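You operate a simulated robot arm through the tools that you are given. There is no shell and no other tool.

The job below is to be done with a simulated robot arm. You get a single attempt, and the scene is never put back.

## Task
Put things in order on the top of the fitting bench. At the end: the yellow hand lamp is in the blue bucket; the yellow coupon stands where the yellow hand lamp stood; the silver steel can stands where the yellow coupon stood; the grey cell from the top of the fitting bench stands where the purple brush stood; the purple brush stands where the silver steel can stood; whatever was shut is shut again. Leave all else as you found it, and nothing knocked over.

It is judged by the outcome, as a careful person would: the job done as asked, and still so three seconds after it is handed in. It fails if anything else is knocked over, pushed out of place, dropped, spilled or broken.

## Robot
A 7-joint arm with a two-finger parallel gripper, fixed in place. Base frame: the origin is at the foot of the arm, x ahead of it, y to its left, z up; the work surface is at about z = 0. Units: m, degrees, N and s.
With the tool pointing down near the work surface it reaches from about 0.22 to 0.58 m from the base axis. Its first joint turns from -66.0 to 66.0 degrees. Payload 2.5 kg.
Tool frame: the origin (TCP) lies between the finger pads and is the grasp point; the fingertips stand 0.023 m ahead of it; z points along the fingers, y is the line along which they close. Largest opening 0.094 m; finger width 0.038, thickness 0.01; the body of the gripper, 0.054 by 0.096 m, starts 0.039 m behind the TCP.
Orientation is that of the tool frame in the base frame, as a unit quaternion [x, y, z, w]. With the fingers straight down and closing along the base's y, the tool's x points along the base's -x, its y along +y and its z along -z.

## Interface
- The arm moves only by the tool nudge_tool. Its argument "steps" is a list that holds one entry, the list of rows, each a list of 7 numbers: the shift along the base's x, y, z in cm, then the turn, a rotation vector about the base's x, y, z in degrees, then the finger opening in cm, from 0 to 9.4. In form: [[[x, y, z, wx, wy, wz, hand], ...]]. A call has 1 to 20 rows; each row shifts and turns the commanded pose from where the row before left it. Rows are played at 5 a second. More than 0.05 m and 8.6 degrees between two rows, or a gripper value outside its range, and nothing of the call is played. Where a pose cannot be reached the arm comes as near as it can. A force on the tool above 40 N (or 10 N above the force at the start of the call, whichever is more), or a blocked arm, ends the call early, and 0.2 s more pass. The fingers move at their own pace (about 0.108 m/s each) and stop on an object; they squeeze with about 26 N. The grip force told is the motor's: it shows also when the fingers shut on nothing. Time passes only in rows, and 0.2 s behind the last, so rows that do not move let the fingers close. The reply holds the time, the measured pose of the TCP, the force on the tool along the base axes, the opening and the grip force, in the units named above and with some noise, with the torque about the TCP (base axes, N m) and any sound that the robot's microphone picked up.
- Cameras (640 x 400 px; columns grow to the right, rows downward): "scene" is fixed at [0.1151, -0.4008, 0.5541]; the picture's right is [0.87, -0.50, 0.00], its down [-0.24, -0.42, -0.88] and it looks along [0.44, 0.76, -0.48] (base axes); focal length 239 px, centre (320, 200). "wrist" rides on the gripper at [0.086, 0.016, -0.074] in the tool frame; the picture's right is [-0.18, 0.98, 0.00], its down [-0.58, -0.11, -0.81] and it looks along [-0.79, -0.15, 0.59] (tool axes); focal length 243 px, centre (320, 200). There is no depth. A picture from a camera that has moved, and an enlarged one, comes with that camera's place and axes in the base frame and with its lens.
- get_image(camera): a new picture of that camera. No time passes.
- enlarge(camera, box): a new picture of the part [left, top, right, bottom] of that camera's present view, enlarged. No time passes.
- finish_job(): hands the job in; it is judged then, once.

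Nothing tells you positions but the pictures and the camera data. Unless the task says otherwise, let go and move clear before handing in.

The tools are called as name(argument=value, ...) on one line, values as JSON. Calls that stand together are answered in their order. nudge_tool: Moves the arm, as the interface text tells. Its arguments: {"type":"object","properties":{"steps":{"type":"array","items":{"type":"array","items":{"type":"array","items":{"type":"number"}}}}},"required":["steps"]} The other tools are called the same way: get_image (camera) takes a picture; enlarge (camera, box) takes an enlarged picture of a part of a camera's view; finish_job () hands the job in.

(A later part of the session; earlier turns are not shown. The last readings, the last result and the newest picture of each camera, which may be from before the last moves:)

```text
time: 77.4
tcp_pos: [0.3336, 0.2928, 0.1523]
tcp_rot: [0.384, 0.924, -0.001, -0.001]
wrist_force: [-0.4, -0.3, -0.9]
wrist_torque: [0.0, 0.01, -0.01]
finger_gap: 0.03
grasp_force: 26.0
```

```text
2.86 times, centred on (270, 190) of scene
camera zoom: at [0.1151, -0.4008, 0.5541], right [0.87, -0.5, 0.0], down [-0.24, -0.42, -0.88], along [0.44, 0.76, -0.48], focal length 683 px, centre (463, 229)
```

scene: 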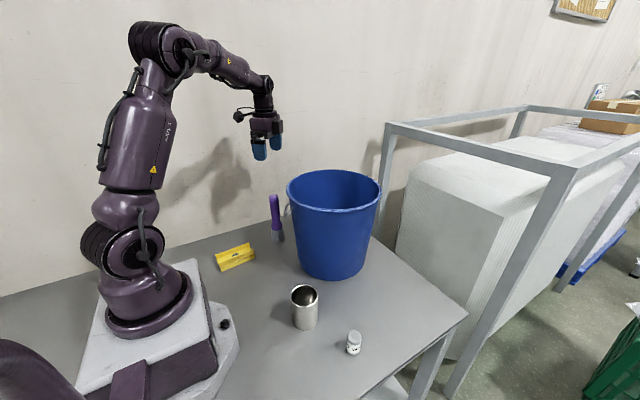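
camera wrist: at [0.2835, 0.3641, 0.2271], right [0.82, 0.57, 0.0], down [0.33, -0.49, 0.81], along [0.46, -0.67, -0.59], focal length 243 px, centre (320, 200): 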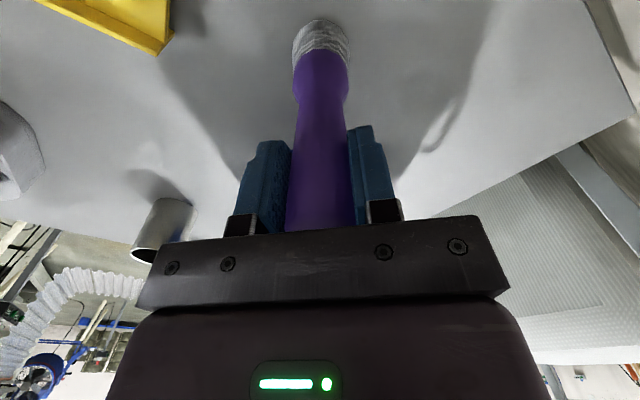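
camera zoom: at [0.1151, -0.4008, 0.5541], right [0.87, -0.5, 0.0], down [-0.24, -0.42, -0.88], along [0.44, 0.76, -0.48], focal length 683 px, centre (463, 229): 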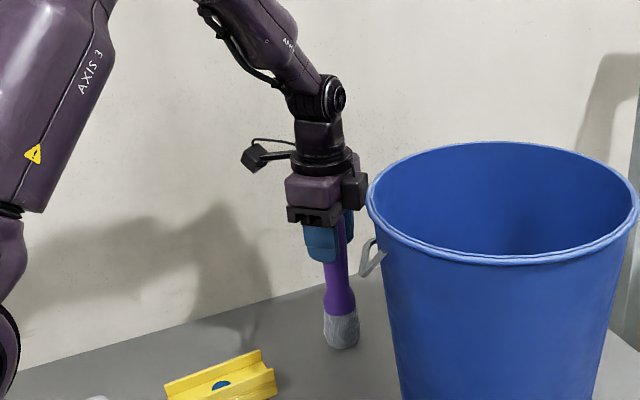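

nudge_tool(steps=[[[0, 0, 0.2, 0, 0, 0, 1], [0, 0, 0.4, 0, 0, 0, 1], [0, 0, 0.6, 0, 0, 0, 1], [0, 0, 0.8, 0, 0, 0, 1], [0, 0, 1, 0, 0, 0, 1], [0, 0, 0, 0, 0, 0, 1]]])

get_image(camera="wrist")

enlarge(camera="scene", box=[200, 120, 340, 260])

```text
time: 78.8
tcp_pos: [0.3339, 0.2913, 0.1835]
tcp_rot: [0.383, 0.924, -0.001, 0.0]
wrist_force: [-0.6, -0.2, -1.0]
wrist_torque: [0.0, -0.01, 0.0]
finger_gap: 0.0294
grasp_force: 26.6
```

```text
taken
camera wrist: at [0.2833, 0.3639, 0.2568], right [0.82, 0.57, 0.0], down [0.33, -0.49, 0.81], along [0.46, -0.67, -0.59], focal length 243 px, centre (320, 200)
```

wrist: 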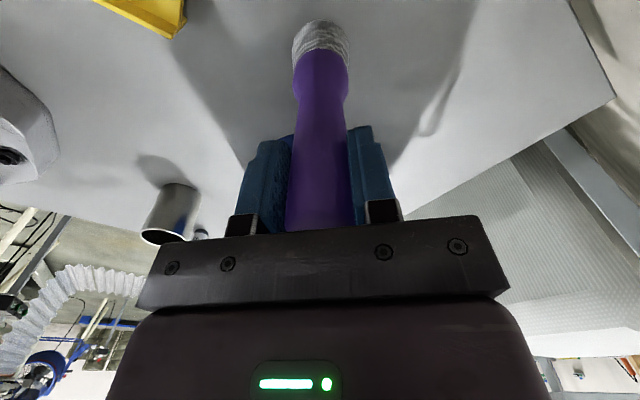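

```text
2.86 times, centred on (270, 190) of scene
camera zoom: at [0.1151, -0.4008, 0.5541], right [0.87, -0.5, 0.0], down [-0.24, -0.42, -0.88], along [0.44, 0.76, -0.48], focal length 683 px, centre (463, 229)
```

zoom: 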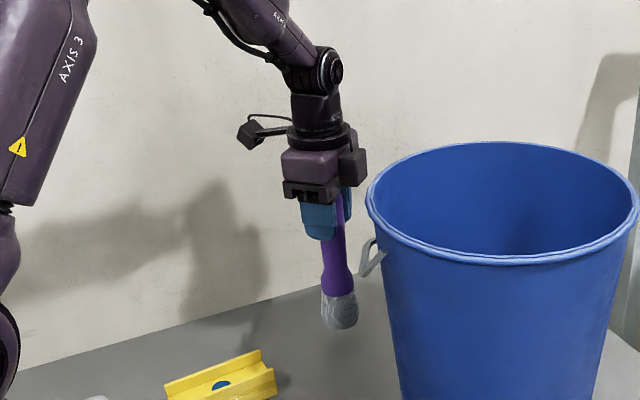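

Brush lifted. I raise it so its bristles clear the bucket rim.

nudge_tool(steps=[[[0, 0, 1.5, 0, 0, 0, 1], [0, 0, 2.5, 0, 0, 0, 1], [0, 0, 2.5, 0, 0, 0, 1], [0, 0, 2.5, 0, 0, 0, 1], [0, 0, 2.5, 0, 0, 0, 1], [0, 0, 2.5, 0, 0, 0, 1], [0, 0, 2.5, 0, 0, 0, 1], [0, 0, 2.5, 0, 0, 0, 1], [0, 0, 2.5, 0, 0, 0, 1], [0, 0, 2.5, 0, 0, 0, 1], [0, 0, 2.5, 0, 0, 0, 1], [0, 0, 1.2, 0, 0, 0, 1], [0, 0, 0, 0, 0, 0, 1]]])

get_image(camera="scene")

get_image(camera="wrist")

```text
time: 81.6
tcp_pos: [0.3357, 0.2902, 0.4582]
tcp_rot: [0.383, 0.924, 0.0, 0.001]
wrist_force: [0.0, 0.1, -0.2]
wrist_torque: [0.01, -0.02, -0.02]
finger_gap: 0.0292
grasp_force: 26.1
```

```text
taken
```

scene: 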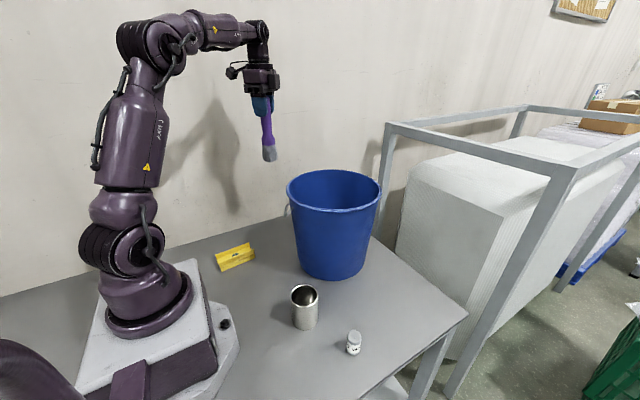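

```text
taken
camera wrist: at [0.2844, 0.3628, 0.5332], right [0.82, 0.57, 0.0], down [0.33, -0.49, 0.81], along [0.46, -0.67, -0.59], focal length 243 px, centre (320, 200)
```

wrist: 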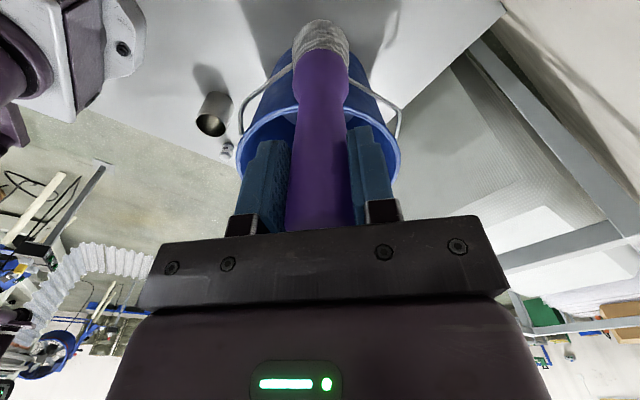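

nudge_tool(steps=[[[0.275, -1.168, 0, 0, 0, 0, 1], [0.55, -2.336, 0, 0, 0, 0, 1], [0.55, -2.336, 0, 0, 0, 0, 1], [0.55, -2.336, 0, 0, 0, 0, 1], [0.55, -2.336, 0, 0, 0, 0, 1], [0.55, -2.336, 0, 0, 0, 0, 1], [0.55, -2.336, 0, 0, 0, 0, 1], [0.55, -2.336, 0, 0, 0, 0, 1], [0.55, -2.336, 0, 0, 0, 0, 1], [0.55, -2.336, 0, 0, 0, 0, 1], [0.55, -2.336, 0, 0, 0, 0, 1], [0.55, -2.336, 0, 0, 0, 0, 1], [0.55, -2.336, 0, 0, 0, 0, 1], [0.55, -2.336, 0, 0, 0, 0, 1], [0.55, -2.336, 0, 0, 0, 0, 1], [0.55, -2.336, 0, 0, 0, 0, 1], [0.55, -2.336, 0, 0, 0, 0, 1], [0.55, -2.336, 0, 0, 0, 0, 1], [0.275, -1.168, 0, 0, 0, 0, 1], [0, 0, 0, 0, 0, 0, 1]]])

get_image(camera="scene")

get_image(camera="wrist")

```text
time: 85.8
tcp_pos: [0.432, -0.1294, 0.4583]
tcp_rot: [0.383, 0.924, 0.0, 0.0]
wrist_force: [0.7, 0.7, -0.8]
wrist_torque: [0.0, 0.02, 0.02]
finger_gap: 0.029
grasp_force: 26.0
```

```text
taken
```

scene: 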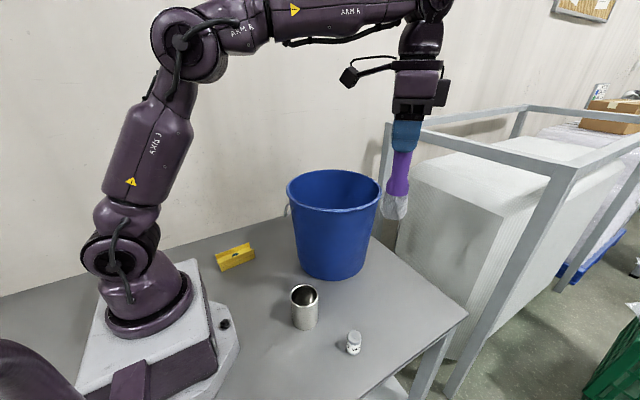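

```text
taken
camera wrist: at [0.3822, -0.0577, 0.5325], right [0.82, 0.57, 0.0], down [0.33, -0.49, 0.81], along [0.46, -0.67, -0.59], focal length 243 px, centre (320, 200)
```

wrist: 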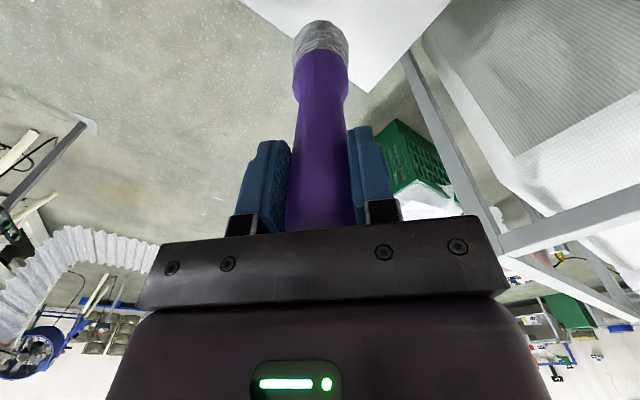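

nudge_tool(steps=[[[0.2, 0, -1.5, 0, 0, 0, 1], [0, 0, -2.5, 0, 0, 0, 1], [0, 0, -2.5, 0, 0, 0, 1], [0, 0, -2.5, 0, 0, 0, 1], [0, 0, -2.5, 0, 0, 0, 1], [0, 0, -2.5, 0, 0, 0, 1], [0, 0, -2.5, 0, 0, 0, 1], [0, 0, -2.5, 0, 0, 0, 1], [0, 0, -2.5, 0, 0, 0, 1], [0, 0, -2.5, 0, 0, 0, 1], [0, 0, -2.0, 0, 0, 0, 1], [0, 0, -1.5, 0, 0, 0, 1], [0, 0, -1, 0, 0, 0, 1], [0, 0, -0.6, 0, 0, 0, 1], [0, 0, -0.4, 0, 0, 0, 1], [0, 0, 0, 0, 0, 0, 1]]])

enlarge(camera="scene", box=[280, 200, 440, 360])

get_image(camera="wrist")

```text
time: 89.2
tcp_pos: [0.4329, -0.1268, 0.163]
tcp_rot: [0.383, 0.924, 0.0, -0.001]
wrist_force: [-0.9, 0.2, -0.5]
wrist_torque: [0.0, 0.0, 0.03]
finger_gap: 0.0293
grasp_force: 26.0
```

```text
2.50 times, centred on (360, 280) of scene
camera zoom: at [0.1152, -0.4008, 0.5541], right [0.87, -0.5, 0.0], down [-0.24, -0.42, -0.88], along [0.44, 0.76, -0.48], focal length 598 px, centre (220, 0)
```

zoom: 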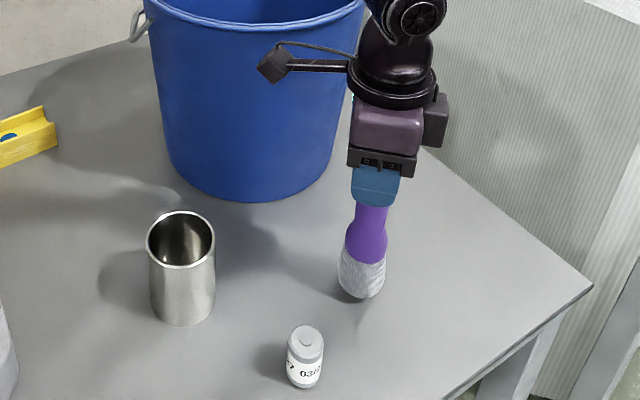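

```text
taken
camera wrist: at [0.384, -0.0559, 0.2386], right [0.82, 0.57, 0.0], down [0.33, -0.49, 0.81], along [0.46, -0.67, -0.59], focal length 243 px, centre (320, 200)
```

wrist: 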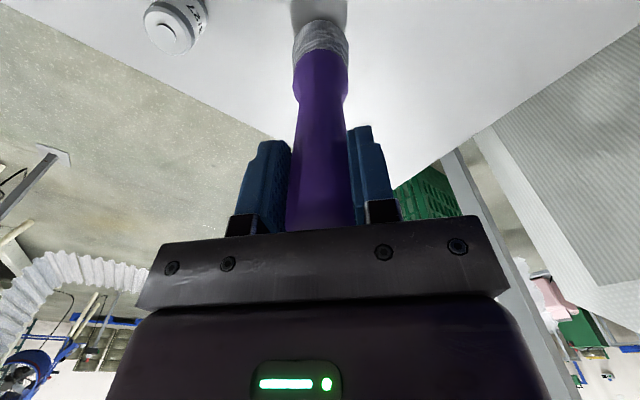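

nudge_tool(steps=[[[0, -0.15, -0.4, 0, 0, 0, 1], [0, 0, -0.3, 0, 0, 0, 1], [0, 0, -0.1, 0, 0, 0, 1], [0, 0, 0, 0, 0, 0, 1]]])

```text
time: 90.2
tcp_pos: [0.4338, -0.1293, 0.1565]
tcp_rot: [0.383, 0.924, 0.0, 0.0]
wrist_force: [0.0, -0.7, -1.1]
wrist_torque: [0.01, -0.01, 0.01]
finger_gap: 0.0292
grasp_force: 26.1
```

nudge_tool(steps=[[[0, 0, -0.1, 0, 0, 0, 1], [0, 0, -0.1, 0, 0, 0, 1], [0, 0, 0, 0, 0, 0, 1]]])

```text
time: 91.0
tcp_pos: [0.434, -0.1306, 0.1535]
tcp_rot: [0.383, 0.924, 0.0, 0.0]
wrist_force: [0.3, 0.5, -0.5]
wrist_torque: [0.04, 0.01, 0.0]
finger_gap: 0.0292
grasp_force: 25.7
```

nudge_tool(steps=[[[0, 0, -0.1, 0, 0, 0, 1], [0, 0, 0, 0, 0, 0, 1]]])

```text
time: 91.6
tcp_pos: [0.4341, -0.1291, 0.153]
tcp_rot: [0.383, 0.924, 0.0, 0.001]
wrist_force: [-0.8, -0.1, 0.9]
wrist_torque: [-0.01, 0.06, -0.04]
finger_gap: 0.0292
grasp_force: 26.5
```

nudge_tool(steps=[[[0, 0, -0.1, 0, 0, 0, 1], [0, 0, 0, 0, 0, 0, 1]]])

enlarge(camera="scene", box=[320, 220, 420, 330])

```text
time: 92.2
tcp_pos: [0.434, -0.1302, 0.1529]
tcp_rot: [0.383, 0.924, 0.0, 0.002]
wrist_force: [-3.0, 1.1, 18.9]
wrist_torque: [0.06, 0.35, -0.04]
finger_gap: 0.029
grasp_force: 25.9
```

```text
3.64 times, centred on (370, 275) of scene
camera zoom: at [0.1151, -0.4008, 0.5541], right [0.87, -0.5, 0.0], down [-0.24, -0.42, -0.88], along [0.44, 0.76, -0.48], focal length 869 px, centre (138, -73)
```

zoom: 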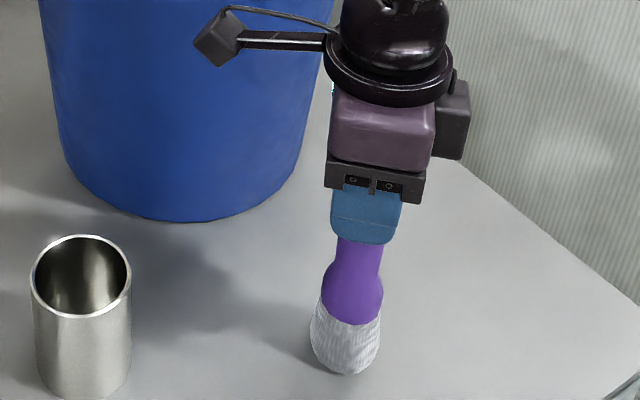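

Contact made. I back off 1 mm and release gently.

nudge_tool(steps=[[[0, 0, 0.1, 0, 0, 0, 1], [0, 0, 0, 0, 0, 0, 1], [0, 0, 0, 0, 0, 0, 3.4], [0, 0, 0, 0, 0, 0, 4.2], [0, 0, 0, 0, 0, 0, 6], [0, 0, 0, 0, 0, 0, 7], [0, 0, 0, 0, 0, 0, 7]]])

get_image(camera="wrist")

enlarge(camera="scene", box=[320, 220, 420, 330])

```text
time: 93.8
tcp_pos: [0.4348, -0.1295, 0.1523]
tcp_rot: [0.383, 0.924, 0.0, 0.001]
wrist_force: [0.4, -0.3, 0.4]
wrist_torque: [0.0, -0.01, 0.0]
finger_gap: 0.0699
grasp_force: 0.0
```

```text
taken
camera wrist: at [0.384, -0.0583, 0.227], right [0.82, 0.57, 0.0], down [0.33, -0.49, 0.81], along [0.46, -0.67, -0.59], focal length 243 px, centre (320, 200)
```

wrist: 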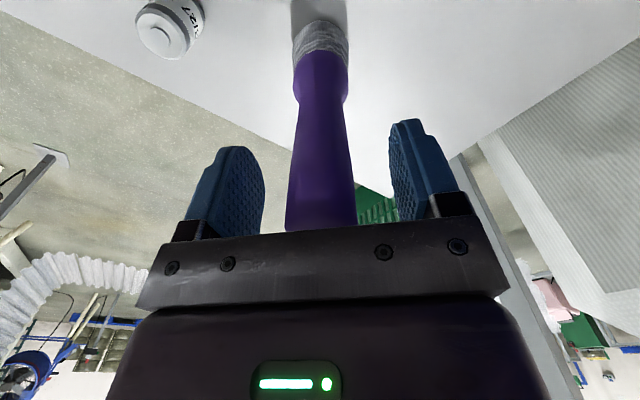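

```text
3.64 times, centred on (370, 275) of scene
camera zoom: at [0.1151, -0.4008, 0.5541], right [0.87, -0.5, 0.0], down [-0.24, -0.42, -0.88], along [0.44, 0.76, -0.48], focal length 869 px, centre (138, -73)
```

zoom: 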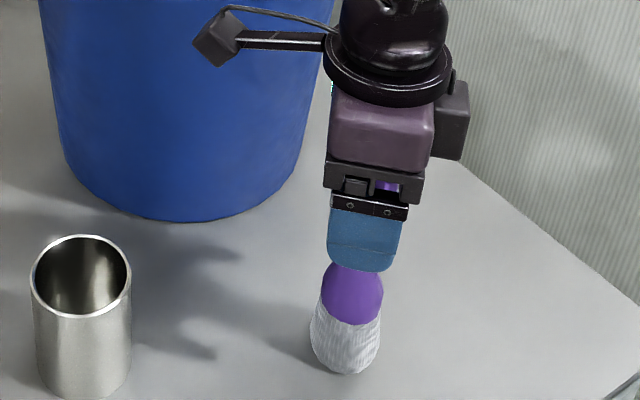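

The brush stands upright. Rise straight up.

nudge_tool(steps=[[[0, 0, 1, 0, 0, 0, 7], [0, 0, 2, 0, 0, 0, 7], [0, 0, 3, 0, 0, 0, 7], [0, 0, 4, 0, 0, 0, 7], [0, 0, 4, 0, 0, 0, 7], [0, 0, 0, 0, 0, 0, 7]]])

get_image(camera="scene")

get_image(camera="wrist")

```text
time: 95.2
tcp_pos: [0.4331, -0.132, 0.2956]
tcp_rot: [0.383, 0.924, 0.0, 0.0]
wrist_force: [0.4, -0.6, 0.2]
wrist_torque: [-0.05, -0.02, -0.01]
finger_gap: 0.0699
grasp_force: 0.1
```

```text
taken
```

scene: 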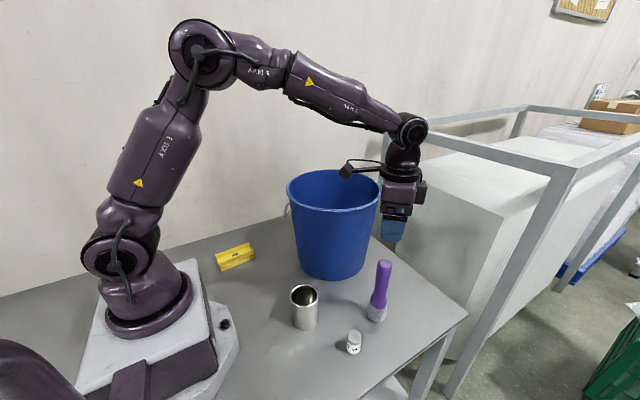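

```text
taken
camera wrist: at [0.3837, -0.0601, 0.3695], right [0.82, 0.57, 0.0], down [0.33, -0.49, 0.81], along [0.46, -0.67, -0.59], focal length 243 px, centre (320, 200)
```

wrist: 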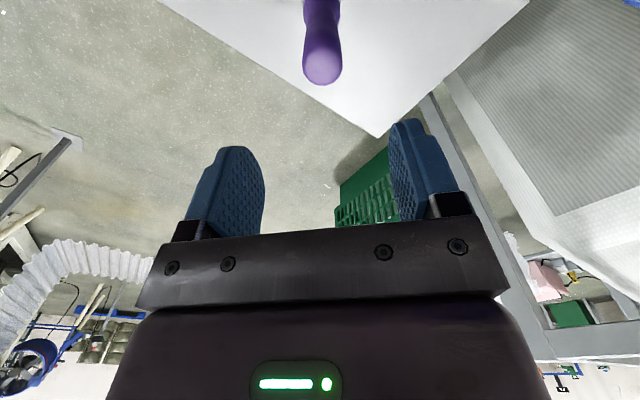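

Brush stands at the can's former place. Finally the cell: I move to look at it with the tool at 0° yaw.

nudge_tool(steps=[[[-2.2, -0.67, 0, 0, 0, 7.5, 7], [-2.2, -0.67, 0, 0, 0, 7.5, 7], [-2.2, -0.67, -1, 0, 0, 7.5, 7], [-2.2, -0.67, -2, 0, 0, 7.5, 7], [-2.2, -0.67, -2, 0, 0, 7.5, 7], [-2.2, -0.67, -2, 0, 0, 7.5, 7], [0, 0, 0, 0, 0, 0, 7], [0, 0, 0, 0, 0, 0, 7]]])

get_image(camera="wrist")

enlarge(camera="wrist", box=[220, 0, 460, 150])

enlarge(camera="scene", box=[280, 220, 440, 360])

```text
time: 97.0
tcp_pos: [0.3037, -0.1711, 0.2215]
tcp_rot: [-0.001, 1.0, 0.0, 0.0]
wrist_force: [0.4, -0.6, 0.7]
wrist_torque: [0.0, 0.0, 0.0]
finger_gap: 0.0702
grasp_force: 0.0
```

```text
taken
camera wrist: at [0.2171, -0.1555, 0.297], right [0.18, 0.98, 0.0], down [0.58, -0.11, 0.81], along [0.79, -0.15, -0.59], focal length 243 px, centre (320, 200)
```

wrist: 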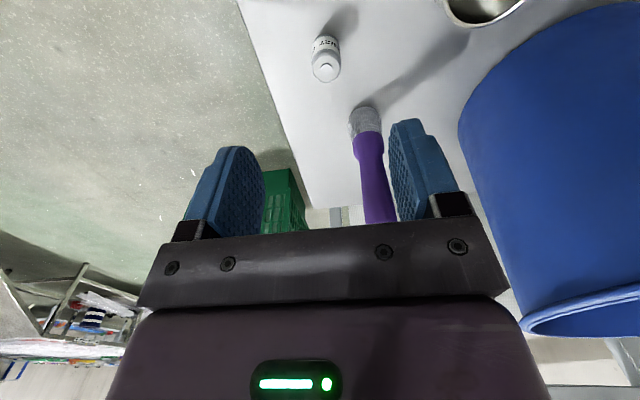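

```text
2.67 times, centred on (340, 75) of wrist
camera zoom: at [0.2171, -0.1555, 0.297], right [0.18, 0.98, 0.0], down [0.58, -0.11, 0.81], along [0.79, -0.15, -0.59], focal length 647 px, centre (267, 533)
```

zoom: 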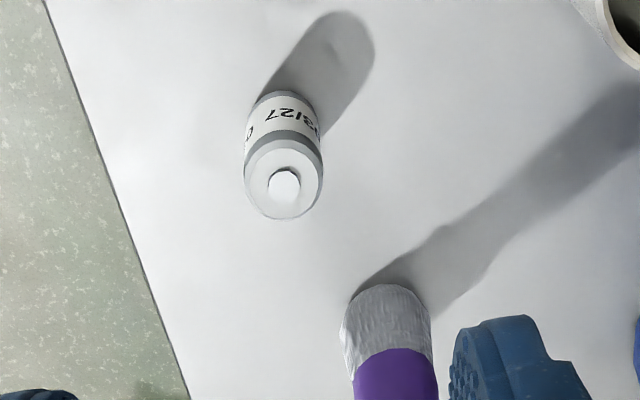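

```text
2.86 times, centred on (360, 290) of scene
camera zoom: at [0.1151, -0.4008, 0.5541], right [0.87, -0.5, 0.0], down [-0.24, -0.42, -0.88], along [0.44, 0.76, -0.48], focal length 683 px, centre (206, -57)
```

zoom: 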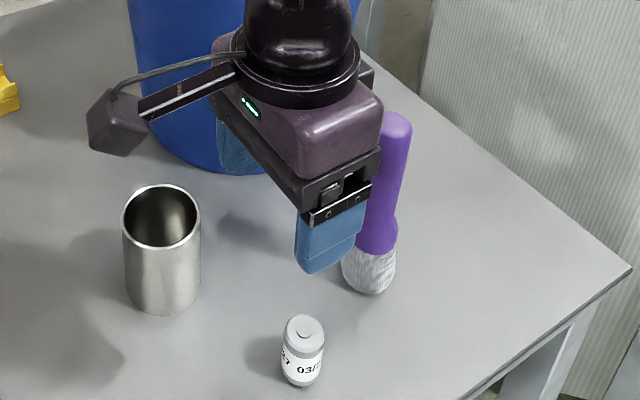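

nudge_tool(steps=[[[1.7, 0, -1, 0, 0, 0, 7], [1.65, 0.05, -3, 0, 0, 0, 7], [0, 0, -4, 0, 0, 0, 7], [0, 0, -3.2, 0, 0, 0, 7], [0, 0, 0, 0, 0, 0, 7]]])

get_image(camera="wrist")

enlarge(camera="scene", box=[280, 220, 440, 360])

```text
time: 98.2
tcp_pos: [0.3363, -0.1688, 0.1072]
tcp_rot: [0.0, 1.0, 0.0, 0.0]
wrist_force: [-0.3, 0.7, -0.1]
wrist_torque: [-0.01, -0.01, -0.01]
finger_gap: 0.07
grasp_force: 0.1
```

```text
taken
camera wrist: at [0.2496, -0.1531, 0.1817], right [0.18, 0.98, 0.0], down [0.58, -0.11, 0.81], along [0.79, -0.15, -0.59], focal length 243 px, centre (320, 200)
```

wrist: 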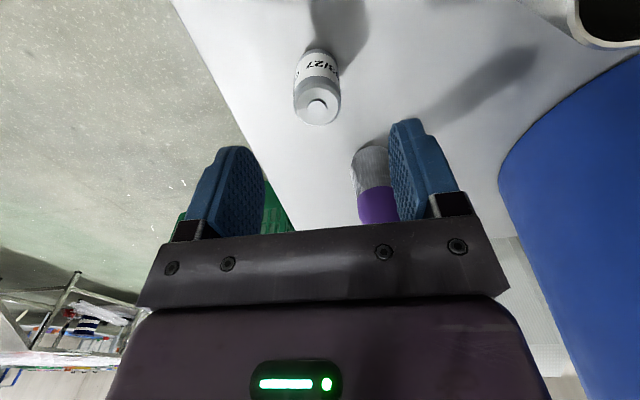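

```text
2.86 times, centred on (360, 290) of scene
camera zoom: at [0.1152, -0.4008, 0.5541], right [0.87, -0.5, 0.0], down [-0.24, -0.42, -0.88], along [0.44, 0.76, -0.48], focal length 683 px, centre (206, -57)
```

zoom: 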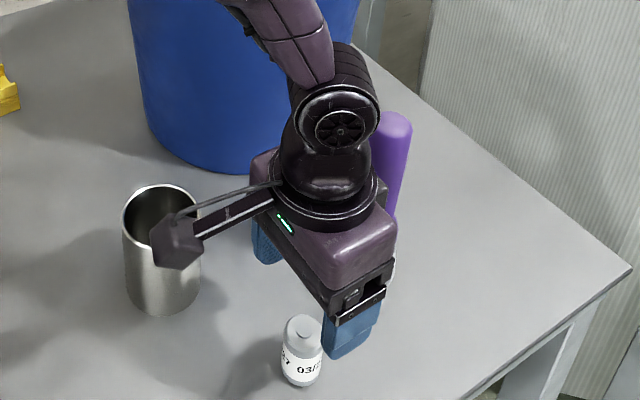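

nudge_tool(steps=[[[0.05, -0.18, -2, 0, 0, 0, 7], [0, 0, -2.5, 0, 0, 0, 7], [0, 0, -1.8, 0, 0, 0, 7], [0, 0, -1.2, 0, 0, 0, 7], [0, 0, 0, 0, 0, 0, 7]]])

get_image(camera="wrist")

enlarge(camera="scene", box=[280, 220, 440, 360])

```text
time: 99.4
tcp_pos: [0.3362, -0.1729, 0.034]
tcp_rot: [0.0, 1.0, 0.0, 0.0]
wrist_force: [-0.9, 0.1, -0.1]
wrist_torque: [-0.01, -0.01, -0.03]
finger_gap: 0.07
grasp_force: 0.0
```

```text
taken
camera wrist: at [0.2504, -0.1576, 0.109], right [0.18, 0.98, 0.0], down [0.58, -0.11, 0.81], along [0.79, -0.15, -0.59], focal length 243 px, centre (320, 200)
```

wrist: 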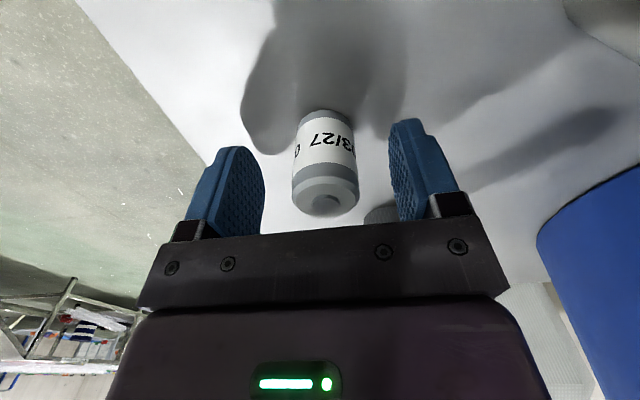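

```text
2.86 times, centred on (360, 290) of scene
camera zoom: at [0.1151, -0.4008, 0.5541], right [0.87, -0.5, 0.0], down [-0.24, -0.42, -0.88], along [0.44, 0.76, -0.48], focal length 683 px, centre (206, -57)
```

zoom: 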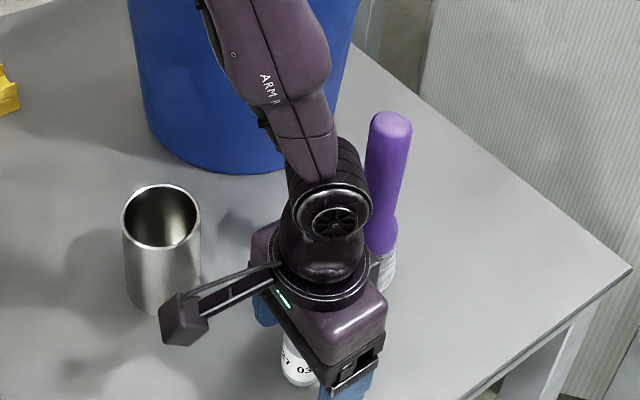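

nudge_tool(steps=[[[0, 0, 0, 0, 0, 0, 5], [0, 0, 0, 0, 0, 0, 3.6], [0, 0, 0, 0, 0, 0, 2], [0, 0, 0, 0, 0, 0, 1.5], [0, 0, 0, 0, 0, 0, 1.5]]])

get_image(camera="wrist")

```text
time: 100.6
tcp_pos: [0.3368, -0.1733, 0.0338]
tcp_rot: [0.0, 1.0, 0.0, 0.0]
wrist_force: [-0.4, 0.7, 0.7]
wrist_torque: [0.0, -0.01, -0.02]
finger_gap: 0.0288
grasp_force: 26.3
```

```text
taken
camera wrist: at [0.2503, -0.1575, 0.1092], right [0.18, 0.98, 0.0], down [0.58, -0.11, 0.81], along [0.79, -0.15, -0.59], focal length 243 px, centre (320, 200)
```

wrist: 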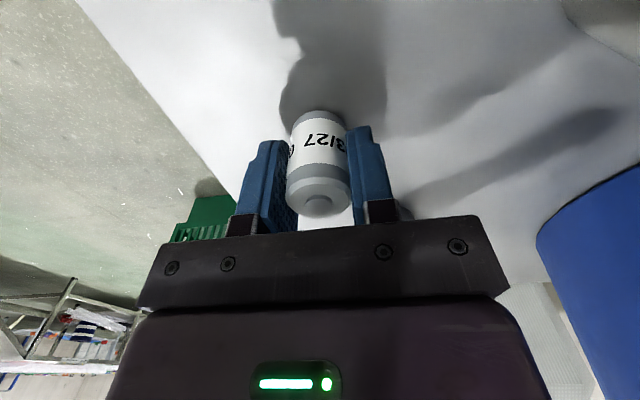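

Cell gripped (28.8 mm). I lift it slowly first.

nudge_tool(steps=[[[0, 0, 0.3, 0, 0, 0, 1.5], [0, 0, 0.5, 0, 0, 0, 1.5], [0, 0, 0.8, 0, 0, 0, 1.5], [0, 0, 1, 0, 0, 0, 1.5], [0, 0, 0.4, 0, 0, 0, 1.5], [0, 0, 0, 0, 0, 0, 1.5]]])

get_image(camera="wrist")

enlarge(camera="scene", box=[280, 220, 440, 360])

```text
time: 102.0
tcp_pos: [0.3363, -0.1725, 0.0655]
tcp_rot: [0.0, 1.0, 0.0, 0.0]
wrist_force: [-0.7, -0.4, -0.9]
wrist_torque: [-0.01, 0.01, 0.02]
finger_gap: 0.0288
grasp_force: 25.8
```

```text
taken
camera wrist: at [0.2496, -0.1571, 0.1396], right [0.18, 0.98, 0.0], down [0.58, -0.11, 0.81], along [0.79, -0.15, -0.59], focal length 243 px, centre (320, 200)
```

wrist: 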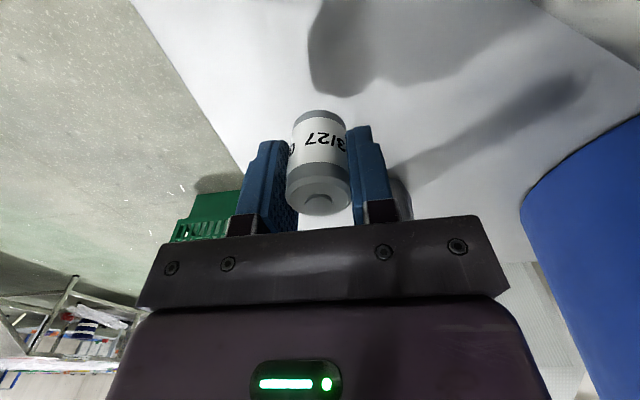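

```text
2.86 times, centred on (360, 290) of scene
camera zoom: at [0.1151, -0.4008, 0.5541], right [0.87, -0.5, 0.0], down [-0.24, -0.42, -0.88], along [0.44, 0.76, -0.48], focal length 683 px, centre (206, -57)
```

zoom: 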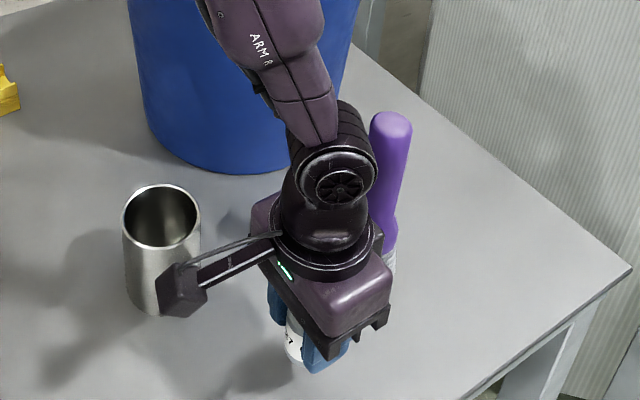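

nudge_tool(steps=[[[0, 0, 1.5, 0, 0, 0, 1.5], [0, 0, 3, 0, 0, 0, 1.5], [0, 0, 3, 0, 0, 0, 1.5], [0, 0, 3, 0, 0, 0, 1.5], [0, 0, 3, 0, 0, 0, 1.5], [0, 0, 3, 0, 0, 0, 1.5], [0, 0, 3, 0, 0, 0, 1.5], [0, 0, 3, 0, 0, 0, 1.5], [0, 0, 3, 0, 0, 0, 1.5], [0, 0, 3, 0, 0, 0, 1.5], [0, 0, 1.5, 0, 0, 0, 1.5], [0, 0, 0, 0, 0, 0, 1.5]]])

get_image(camera="scene")

```text
time: 104.6
tcp_pos: [0.3367, -0.1699, 0.3664]
tcp_rot: [0.0, 1.0, 0.0, 0.0]
wrist_force: [-1.1, 0.2, 0.0]
wrist_torque: [-0.01, 0.02, 0.01]
finger_gap: 0.0282
grasp_force: 25.5
```

```text
taken
```

scene: 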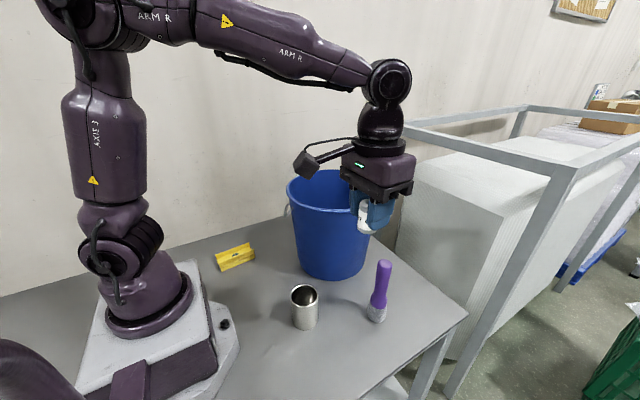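

nudge_tool(steps=[[[0, 1.55, 0, 0, 0, -1.5, 1.5], [0, 3.08, 0, 0, 0, -3, 1.5], [0, 3.08, 0, 0, 0, -3, 1.5], [0, 3.08, 0, 0, 0, -3, 1.5], [0, 3.08, 0, 0, 0, -3, 1.5], [0, 3.08, 0, 0, 0, -3, 1.5], [0, 3.08, 0, 0, 0, -3, 1.5], [0, 3.08, 0, 0, 0, -3, 1.5], [0, 3.08, 0, 0, 0, -3, 1.5], [0, 3.08, 0, 0, 0, -3, 1.5], [0, 3.08, 0, 0, 0, -3, 1.5], [0, 3.08, 0, 0, 0, -3, 1.5], [0, 3.08, 0, 0, 0, -3, 1.5], [0, 3.08, 0, 0, 0, -3, 1.5], [0, 3.08, 0, 0, 0, -3, 1.5], [-0.1, 1.55, 0, 0, 0, -1.5, 1.5], [0, 0, 0, 0, 0, 0, 1.5], [0, 0, 0, 0, 0, 0, 1.5]]])

get_image(camera="scene")

get_image(camera="wrist")

```text
time: 108.4
tcp_pos: [0.3357, 0.2898, 0.3665]
tcp_rot: [0.383, 0.924, 0.0, -0.001]
wrist_force: [-0.2, -0.5, -0.4]
wrist_torque: [0.0, -0.02, -0.03]
finger_gap: 0.0284
grasp_force: 26.2
```

```text
taken
```

scene: 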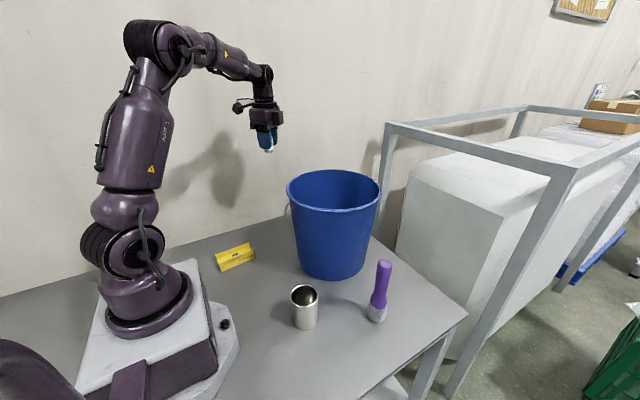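

```text
taken
camera wrist: at [0.2865, 0.3618, 0.4416], right [0.83, 0.56, 0.0], down [0.33, -0.49, 0.81], along [0.46, -0.67, -0.59], focal length 243 px, centre (320, 200)
```

wrist: 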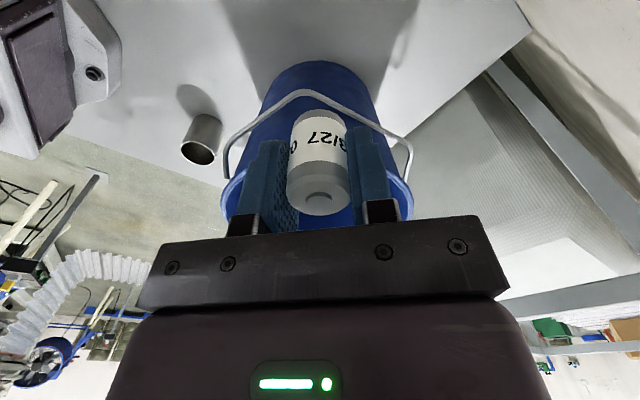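

Over the brush's former spot. I descend in stages, checking clearance to the bucket's bail.

nudge_tool(steps=[[[-0.15, 0.1, -1.5, 0, 0, 0, 1.5], [0, 0, -2.5, 0, 0, 0, 1.5], [0, 0, -2.5, 0, 0, 0, 1.5], [0, 0, -2.5, 0, 0, 0, 1.5], [0, 0, -2.5, 0, 0, 0, 1.5], [0, 0, -2.5, 0, 0, 0, 1.5], [0, 0, -2.5, 0, 0, 0, 1.5], [0, 0, -2.5, 0, 0, 0, 1.5], [0, 0, -2.5, 0, 0, 0, 1.5], [0, 0, -1.5, 0, 0, 0, 1.5], [0, 0, 0, 0, 0, 0, 1.5]]])

enlarge(camera="scene", box=[200, 120, 340, 260])

get_image(camera="wrist")

```text
time: 110.8
tcp_pos: [0.3326, 0.2913, 0.1358]
tcp_rot: [0.382, 0.924, 0.0, 0.0]
wrist_force: [-0.2, 0.3, -1.5]
wrist_torque: [0.0, 0.05, 0.02]
finger_gap: 0.0277
grasp_force: 26.0
```

```text
2.86 times, centred on (270, 190) of scene
camera zoom: at [0.1152, -0.4008, 0.5541], right [0.87, -0.5, 0.0], down [-0.24, -0.42, -0.88], along [0.44, 0.76, -0.48], focal length 683 px, centre (463, 229)
```

zoom: 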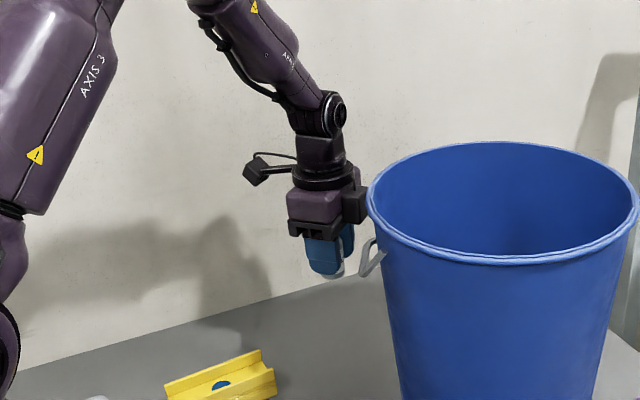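

```text
taken
camera wrist: at [0.2828, 0.3637, 0.21], right [0.82, 0.57, 0.0], down [0.33, -0.49, 0.81], along [0.46, -0.66, -0.59], focal length 243 px, centre (320, 200)
```

wrist: 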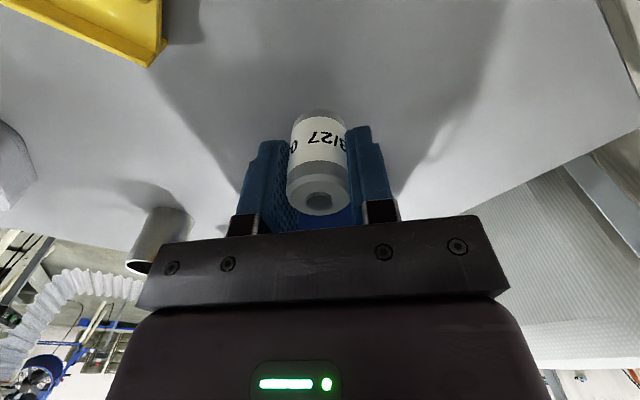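

The wrist's small side box would pass within about 1 cm of the bail at this yaw. I raise a little, turn the tool to about -22° and shift slightly away from the bail for the descent.

nudge_tool(steps=[[[0, 0, 2, 0, 0, 0, 1.5], [0, 0, 2.5, 0, 0, 0, 1.5], [-0.15, 0.45, 0, 0, 0, 7.7, 1.5], [-0.15, 0.45, 0, 0, 0, 7.7, 1.5], [0, 0, 0, 0, 0, 7.6, 1.5], [0, 0, 0, 0, 0, 0, 1.5]]])

get_image(camera="wrist")

enlarge(camera="scene", box=[200, 120, 340, 260])

```text
time: 112.2
tcp_pos: [0.3313, 0.301, 0.1803]
tcp_rot: [0.19, 0.982, 0.0, 0.0]
wrist_force: [0.2, 0.2, -0.5]
wrist_torque: [0.0, -0.03, -0.03]
finger_gap: 0.0279
grasp_force: 26.6
```

```text
taken
camera wrist: at [0.2564, 0.3478, 0.2548], right [0.54, 0.84, 0.0], down [0.5, -0.32, 0.81], along [0.68, -0.43, -0.59], focal length 243 px, centre (320, 200)
```

wrist: 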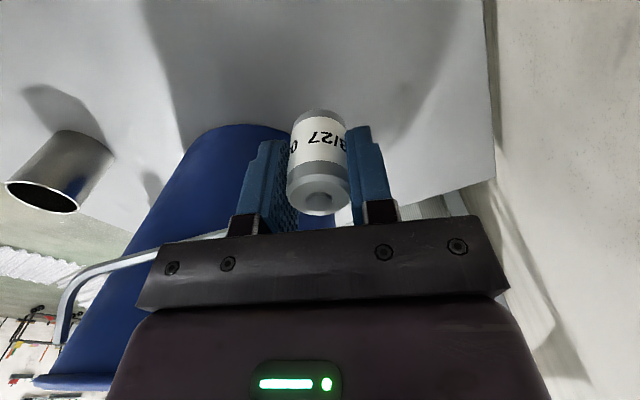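

```text
2.86 times, centred on (270, 190) of scene
camera zoom: at [0.1151, -0.4008, 0.5541], right [0.87, -0.5, 0.0], down [-0.24, -0.42, -0.88], along [0.44, 0.76, -0.48], focal length 683 px, centre (463, 229)
```

zoom: 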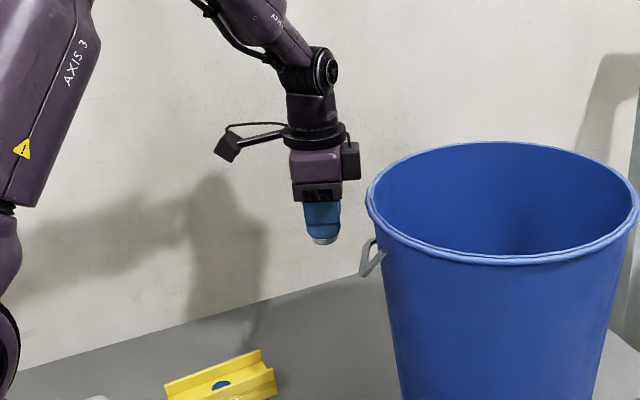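

nudge_tool(steps=[[[0, 0, -1.5, 0, 0, 0, 1.5], [0, 0, -1.5, 0, 0, 0, 1.5], [0, 0, -1.5, 0, 0, 0, 1.5], [0, 0, -1.5, 0, 0, 0, 1.5], [0, 0, 0, 0, 0, 0, 1.5]]])

get_image(camera="wrist")

enlarge(camera="scene", box=[230, 140, 330, 250])

```text
time: 113.4
tcp_pos: [0.3312, 0.2999, 0.1206]
tcp_rot: [0.189, 0.982, 0.0, 0.0]
wrist_force: [0.0, -0.3, -0.5]
wrist_torque: [-0.01, -0.01, 0.01]
finger_gap: 0.028
grasp_force: 26.0
```

```text
taken
camera wrist: at [0.257, 0.3464, 0.1953], right [0.54, 0.84, 0.0], down [0.5, -0.32, 0.81], along [0.68, -0.43, -0.59], focal length 243 px, centre (320, 200)
```

wrist: 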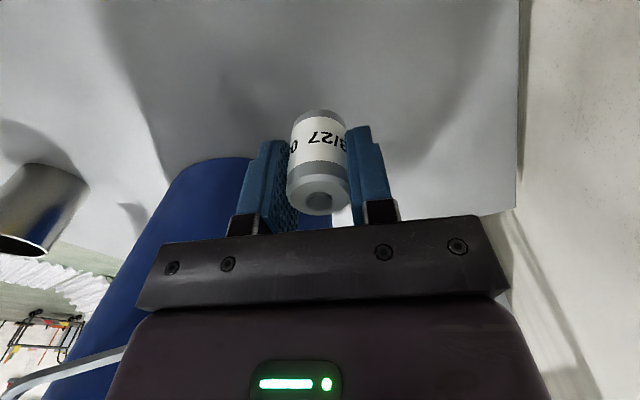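

```text
3.64 times, centred on (280, 195) of scene
camera zoom: at [0.1151, -0.4008, 0.5541], right [0.87, -0.5, 0.0], down [-0.24, -0.42, -0.88], along [0.44, 0.76, -0.48], focal length 869 px, centre (466, 218)
```

zoom: 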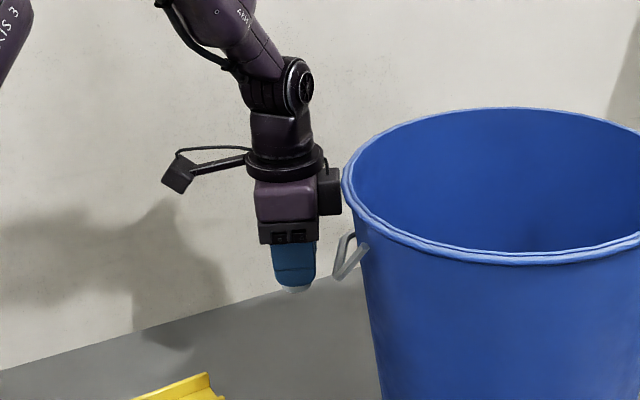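

Clear so far. I continue down.

nudge_tool(steps=[[[0, 0, -1.5, 0, 0, 0, 1.5], [0, 0, -1.5, 0, 0, 0, 1.5], [0, 0, -1.5, 0, 0, 0, 1.5], [0, 0, -1.0, 0, 0, 0, 1.5], [0, 0, 0, 0, 0, 0, 1.5]]])

enlarge(camera="scene", box=[230, 140, 330, 250])

get_image(camera="wrist")

```text
time: 114.6
tcp_pos: [0.3305, 0.3006, 0.0653]
tcp_rot: [0.19, 0.982, 0.0, -0.001]
wrist_force: [1.4, 0.1, 0.3]
wrist_torque: [-0.02, -0.01, -0.01]
finger_gap: 0.028
grasp_force: 26.5
```

```text
3.64 times, centred on (280, 195) of scene
camera zoom: at [0.1151, -0.4008, 0.5541], right [0.87, -0.5, 0.0], down [-0.24, -0.42, -0.88], along [0.44, 0.76, -0.48], focal length 869 px, centre (466, 218)
```

zoom: 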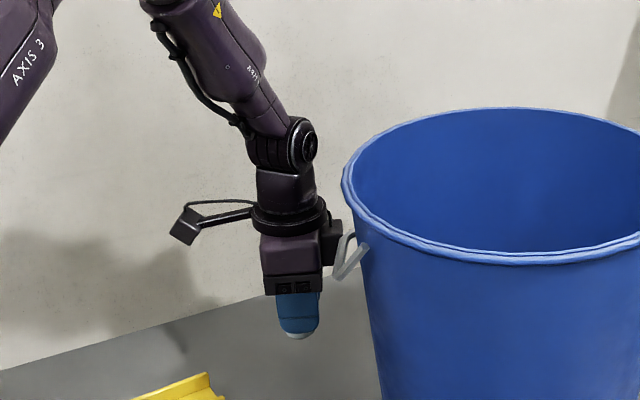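

```text
taken
camera wrist: at [0.2559, 0.3467, 0.1407], right [0.54, 0.84, 0.0], down [0.5, -0.32, 0.81], along [0.68, -0.43, -0.59], focal length 243 px, centre (320, 200)
```

wrist: 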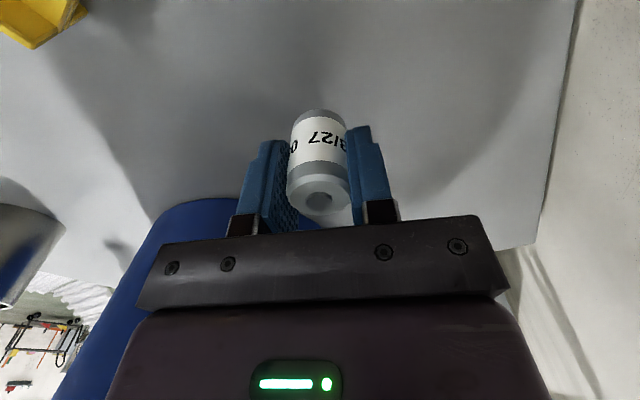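

nudge_tool(steps=[[[0, 0, -1.0, 0, 0, 0, 1.5], [0, 0, -0.8, 0, 0, 0, 1.5], [0, 0, -0.6, 0, 0, 0, 1.5], [0.2, -0.5, 0, 0, 0, 0, 1.5], [0.2, -0.5, 0, 0, 0, 0, 1.5], [0, 0, 0, 0, 0, 0, 1.5]]])

enlarge(camera="scene", box=[230, 140, 330, 250])

get_image(camera="wrist")

```text
time: 116.0
tcp_pos: [0.3363, 0.2917, 0.0416]
tcp_rot: [0.19, 0.982, 0.0, 0.0]
wrist_force: [-0.4, 0.4, -1.9]
wrist_torque: [0.03, -0.01, 0.02]
finger_gap: 0.0277
grasp_force: 26.0
```

```text
3.64 times, centred on (280, 195) of scene
camera zoom: at [0.1151, -0.4008, 0.5541], right [0.87, -0.5, 0.0], down [-0.24, -0.42, -0.88], along [0.44, 0.76, -0.48], focal length 869 px, centre (466, 218)
```

zoom: 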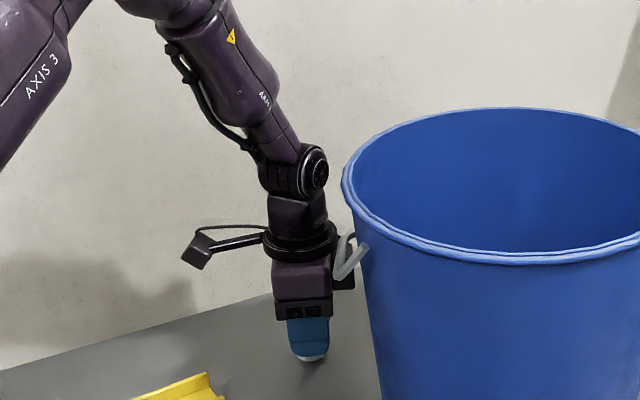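

```text
taken
camera wrist: at [0.2609, 0.3372, 0.1169], right [0.54, 0.84, 0.0], down [0.5, -0.32, 0.81], along [0.68, -0.43, -0.59], focal length 243 px, centre (320, 200)
```

wrist: 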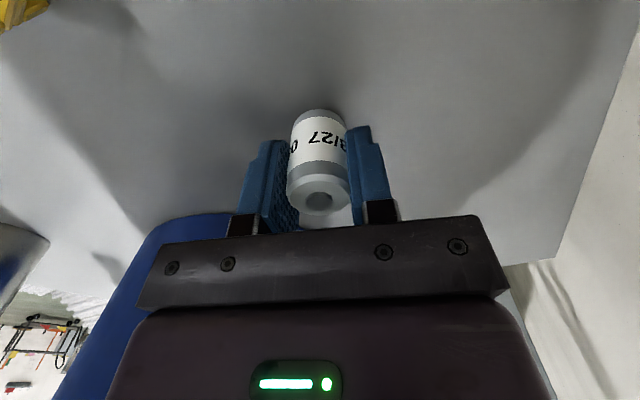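

nudge_tool(steps=[[[0, 0, -0.3, 0, 0, 0, 1.5], [0, 0, -0.2, 0, 0, 0, 1.5], [0, 0, -0.1, 0, 0, 0, 1.5], [0, 0, 0, 0, 0, 0, 1.5]]])

```text
time: 117.0
tcp_pos: [0.3345, 0.2899, 0.0361]
tcp_rot: [0.19, 0.982, 0.0, 0.0]
wrist_force: [-4.1, -4.8, 19.0]
wrist_torque: [-0.18, 0.15, -0.01]
finger_gap: 0.0278
grasp_force: 26.1
```

Contact. I ease up 1 mm and release gently.

nudge_tool(steps=[[[0, 0, 0.1, 0, 0, 0, 1.5], [0, 0, 0, 0, 0, 0, 1.5], [0, 0, 0, 0, 0, 0, 3.2], [0, 0, 0, 0, 0, 0, 4], [0, 0, 0, 0, 0, 0, 5], [0, 0, 0, 0, 0, 0, 5]]])

get_image(camera="wrist")

enlarge(camera="scene", box=[230, 140, 330, 250])

```text
time: 118.4
tcp_pos: [0.3345, 0.2906, 0.0369]
tcp_rot: [0.191, 0.982, 0.0, -0.001]
wrist_force: [0.0, 0.2, 0.4]
wrist_torque: [-0.01, 0.01, -0.02]
finger_gap: 0.0501
grasp_force: 0.1
```

```text
taken
camera wrist: at [0.2602, 0.3366, 0.1107], right [0.54, 0.84, 0.0], down [0.5, -0.32, 0.81], along [0.68, -0.43, -0.59], focal length 243 px, centre (320, 200)
```

wrist: 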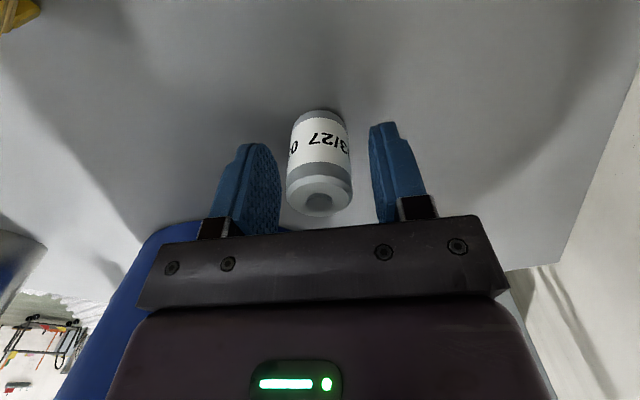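

```text
3.64 times, centred on (280, 195) of scene
camera zoom: at [0.1151, -0.4008, 0.5541], right [0.87, -0.5, 0.0], down [-0.24, -0.42, -0.88], along [0.44, 0.76, -0.48], focal length 869 px, centre (466, 218)
```

zoom: 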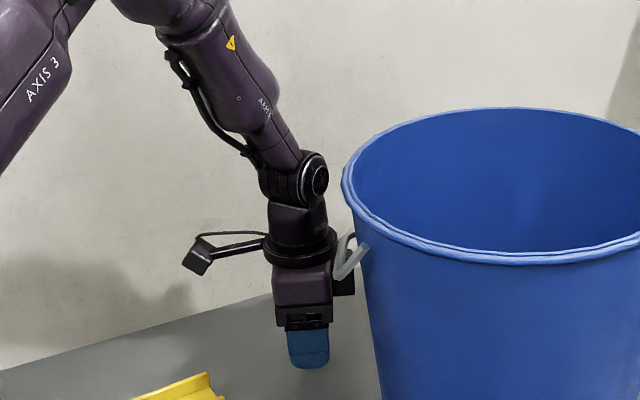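

The cell stands on the spot. I slide the open fingers 2 cm along their own plane away from the bail and then rise.

nudge_tool(steps=[[[-0.46, 0.19, 0, 0, 0, 0, 5], [-0.7, 0.28, 0, 0, 0, 0, 5], [-0.7, 0.28, 0.3, 0, 0, 0, 5], [0, 0, 1.0, 0, 0, 0, 5], [0, 0, 1.5, 0, 0, 0, 5], [0, 0, 2, 0, 0, 0, 5], [0, 0, 0, 0, 0, 0, 5]]])

get_image(camera="wrist")

enlarge(camera="scene", box=[230, 140, 330, 250])

```text
time: 120.0
tcp_pos: [0.317, 0.2979, 0.0885]
tcp_rot: [0.19, 0.982, 0.0, -0.001]
wrist_force: [-0.2, 0.0, -0.4]
wrist_torque: [-0.02, 0.0, -0.06]
finger_gap: 0.05
grasp_force: 0.1
```

```text
taken
camera wrist: at [0.2418, 0.3448, 0.1625], right [0.54, 0.84, 0.0], down [0.5, -0.32, 0.81], along [0.68, -0.43, -0.59], focal length 243 px, centre (320, 200)
```

wrist: 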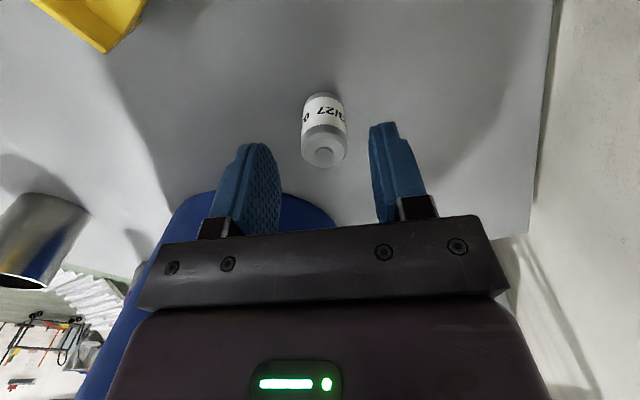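

```text
3.64 times, centred on (280, 195) of scene
camera zoom: at [0.1151, -0.4008, 0.5541], right [0.87, -0.5, 0.0], down [-0.24, -0.42, -0.88], along [0.44, 0.76, -0.48], focal length 869 px, centre (466, 218)
```

zoom: 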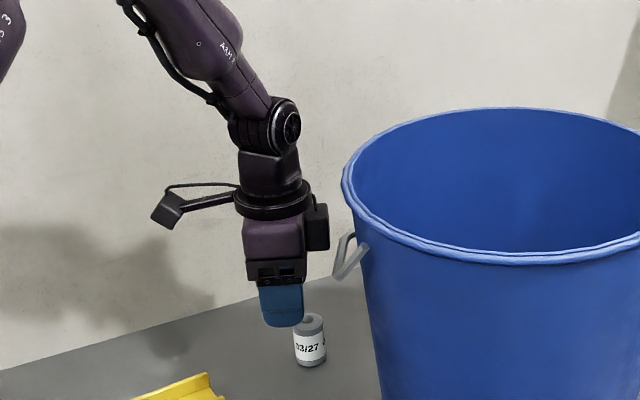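

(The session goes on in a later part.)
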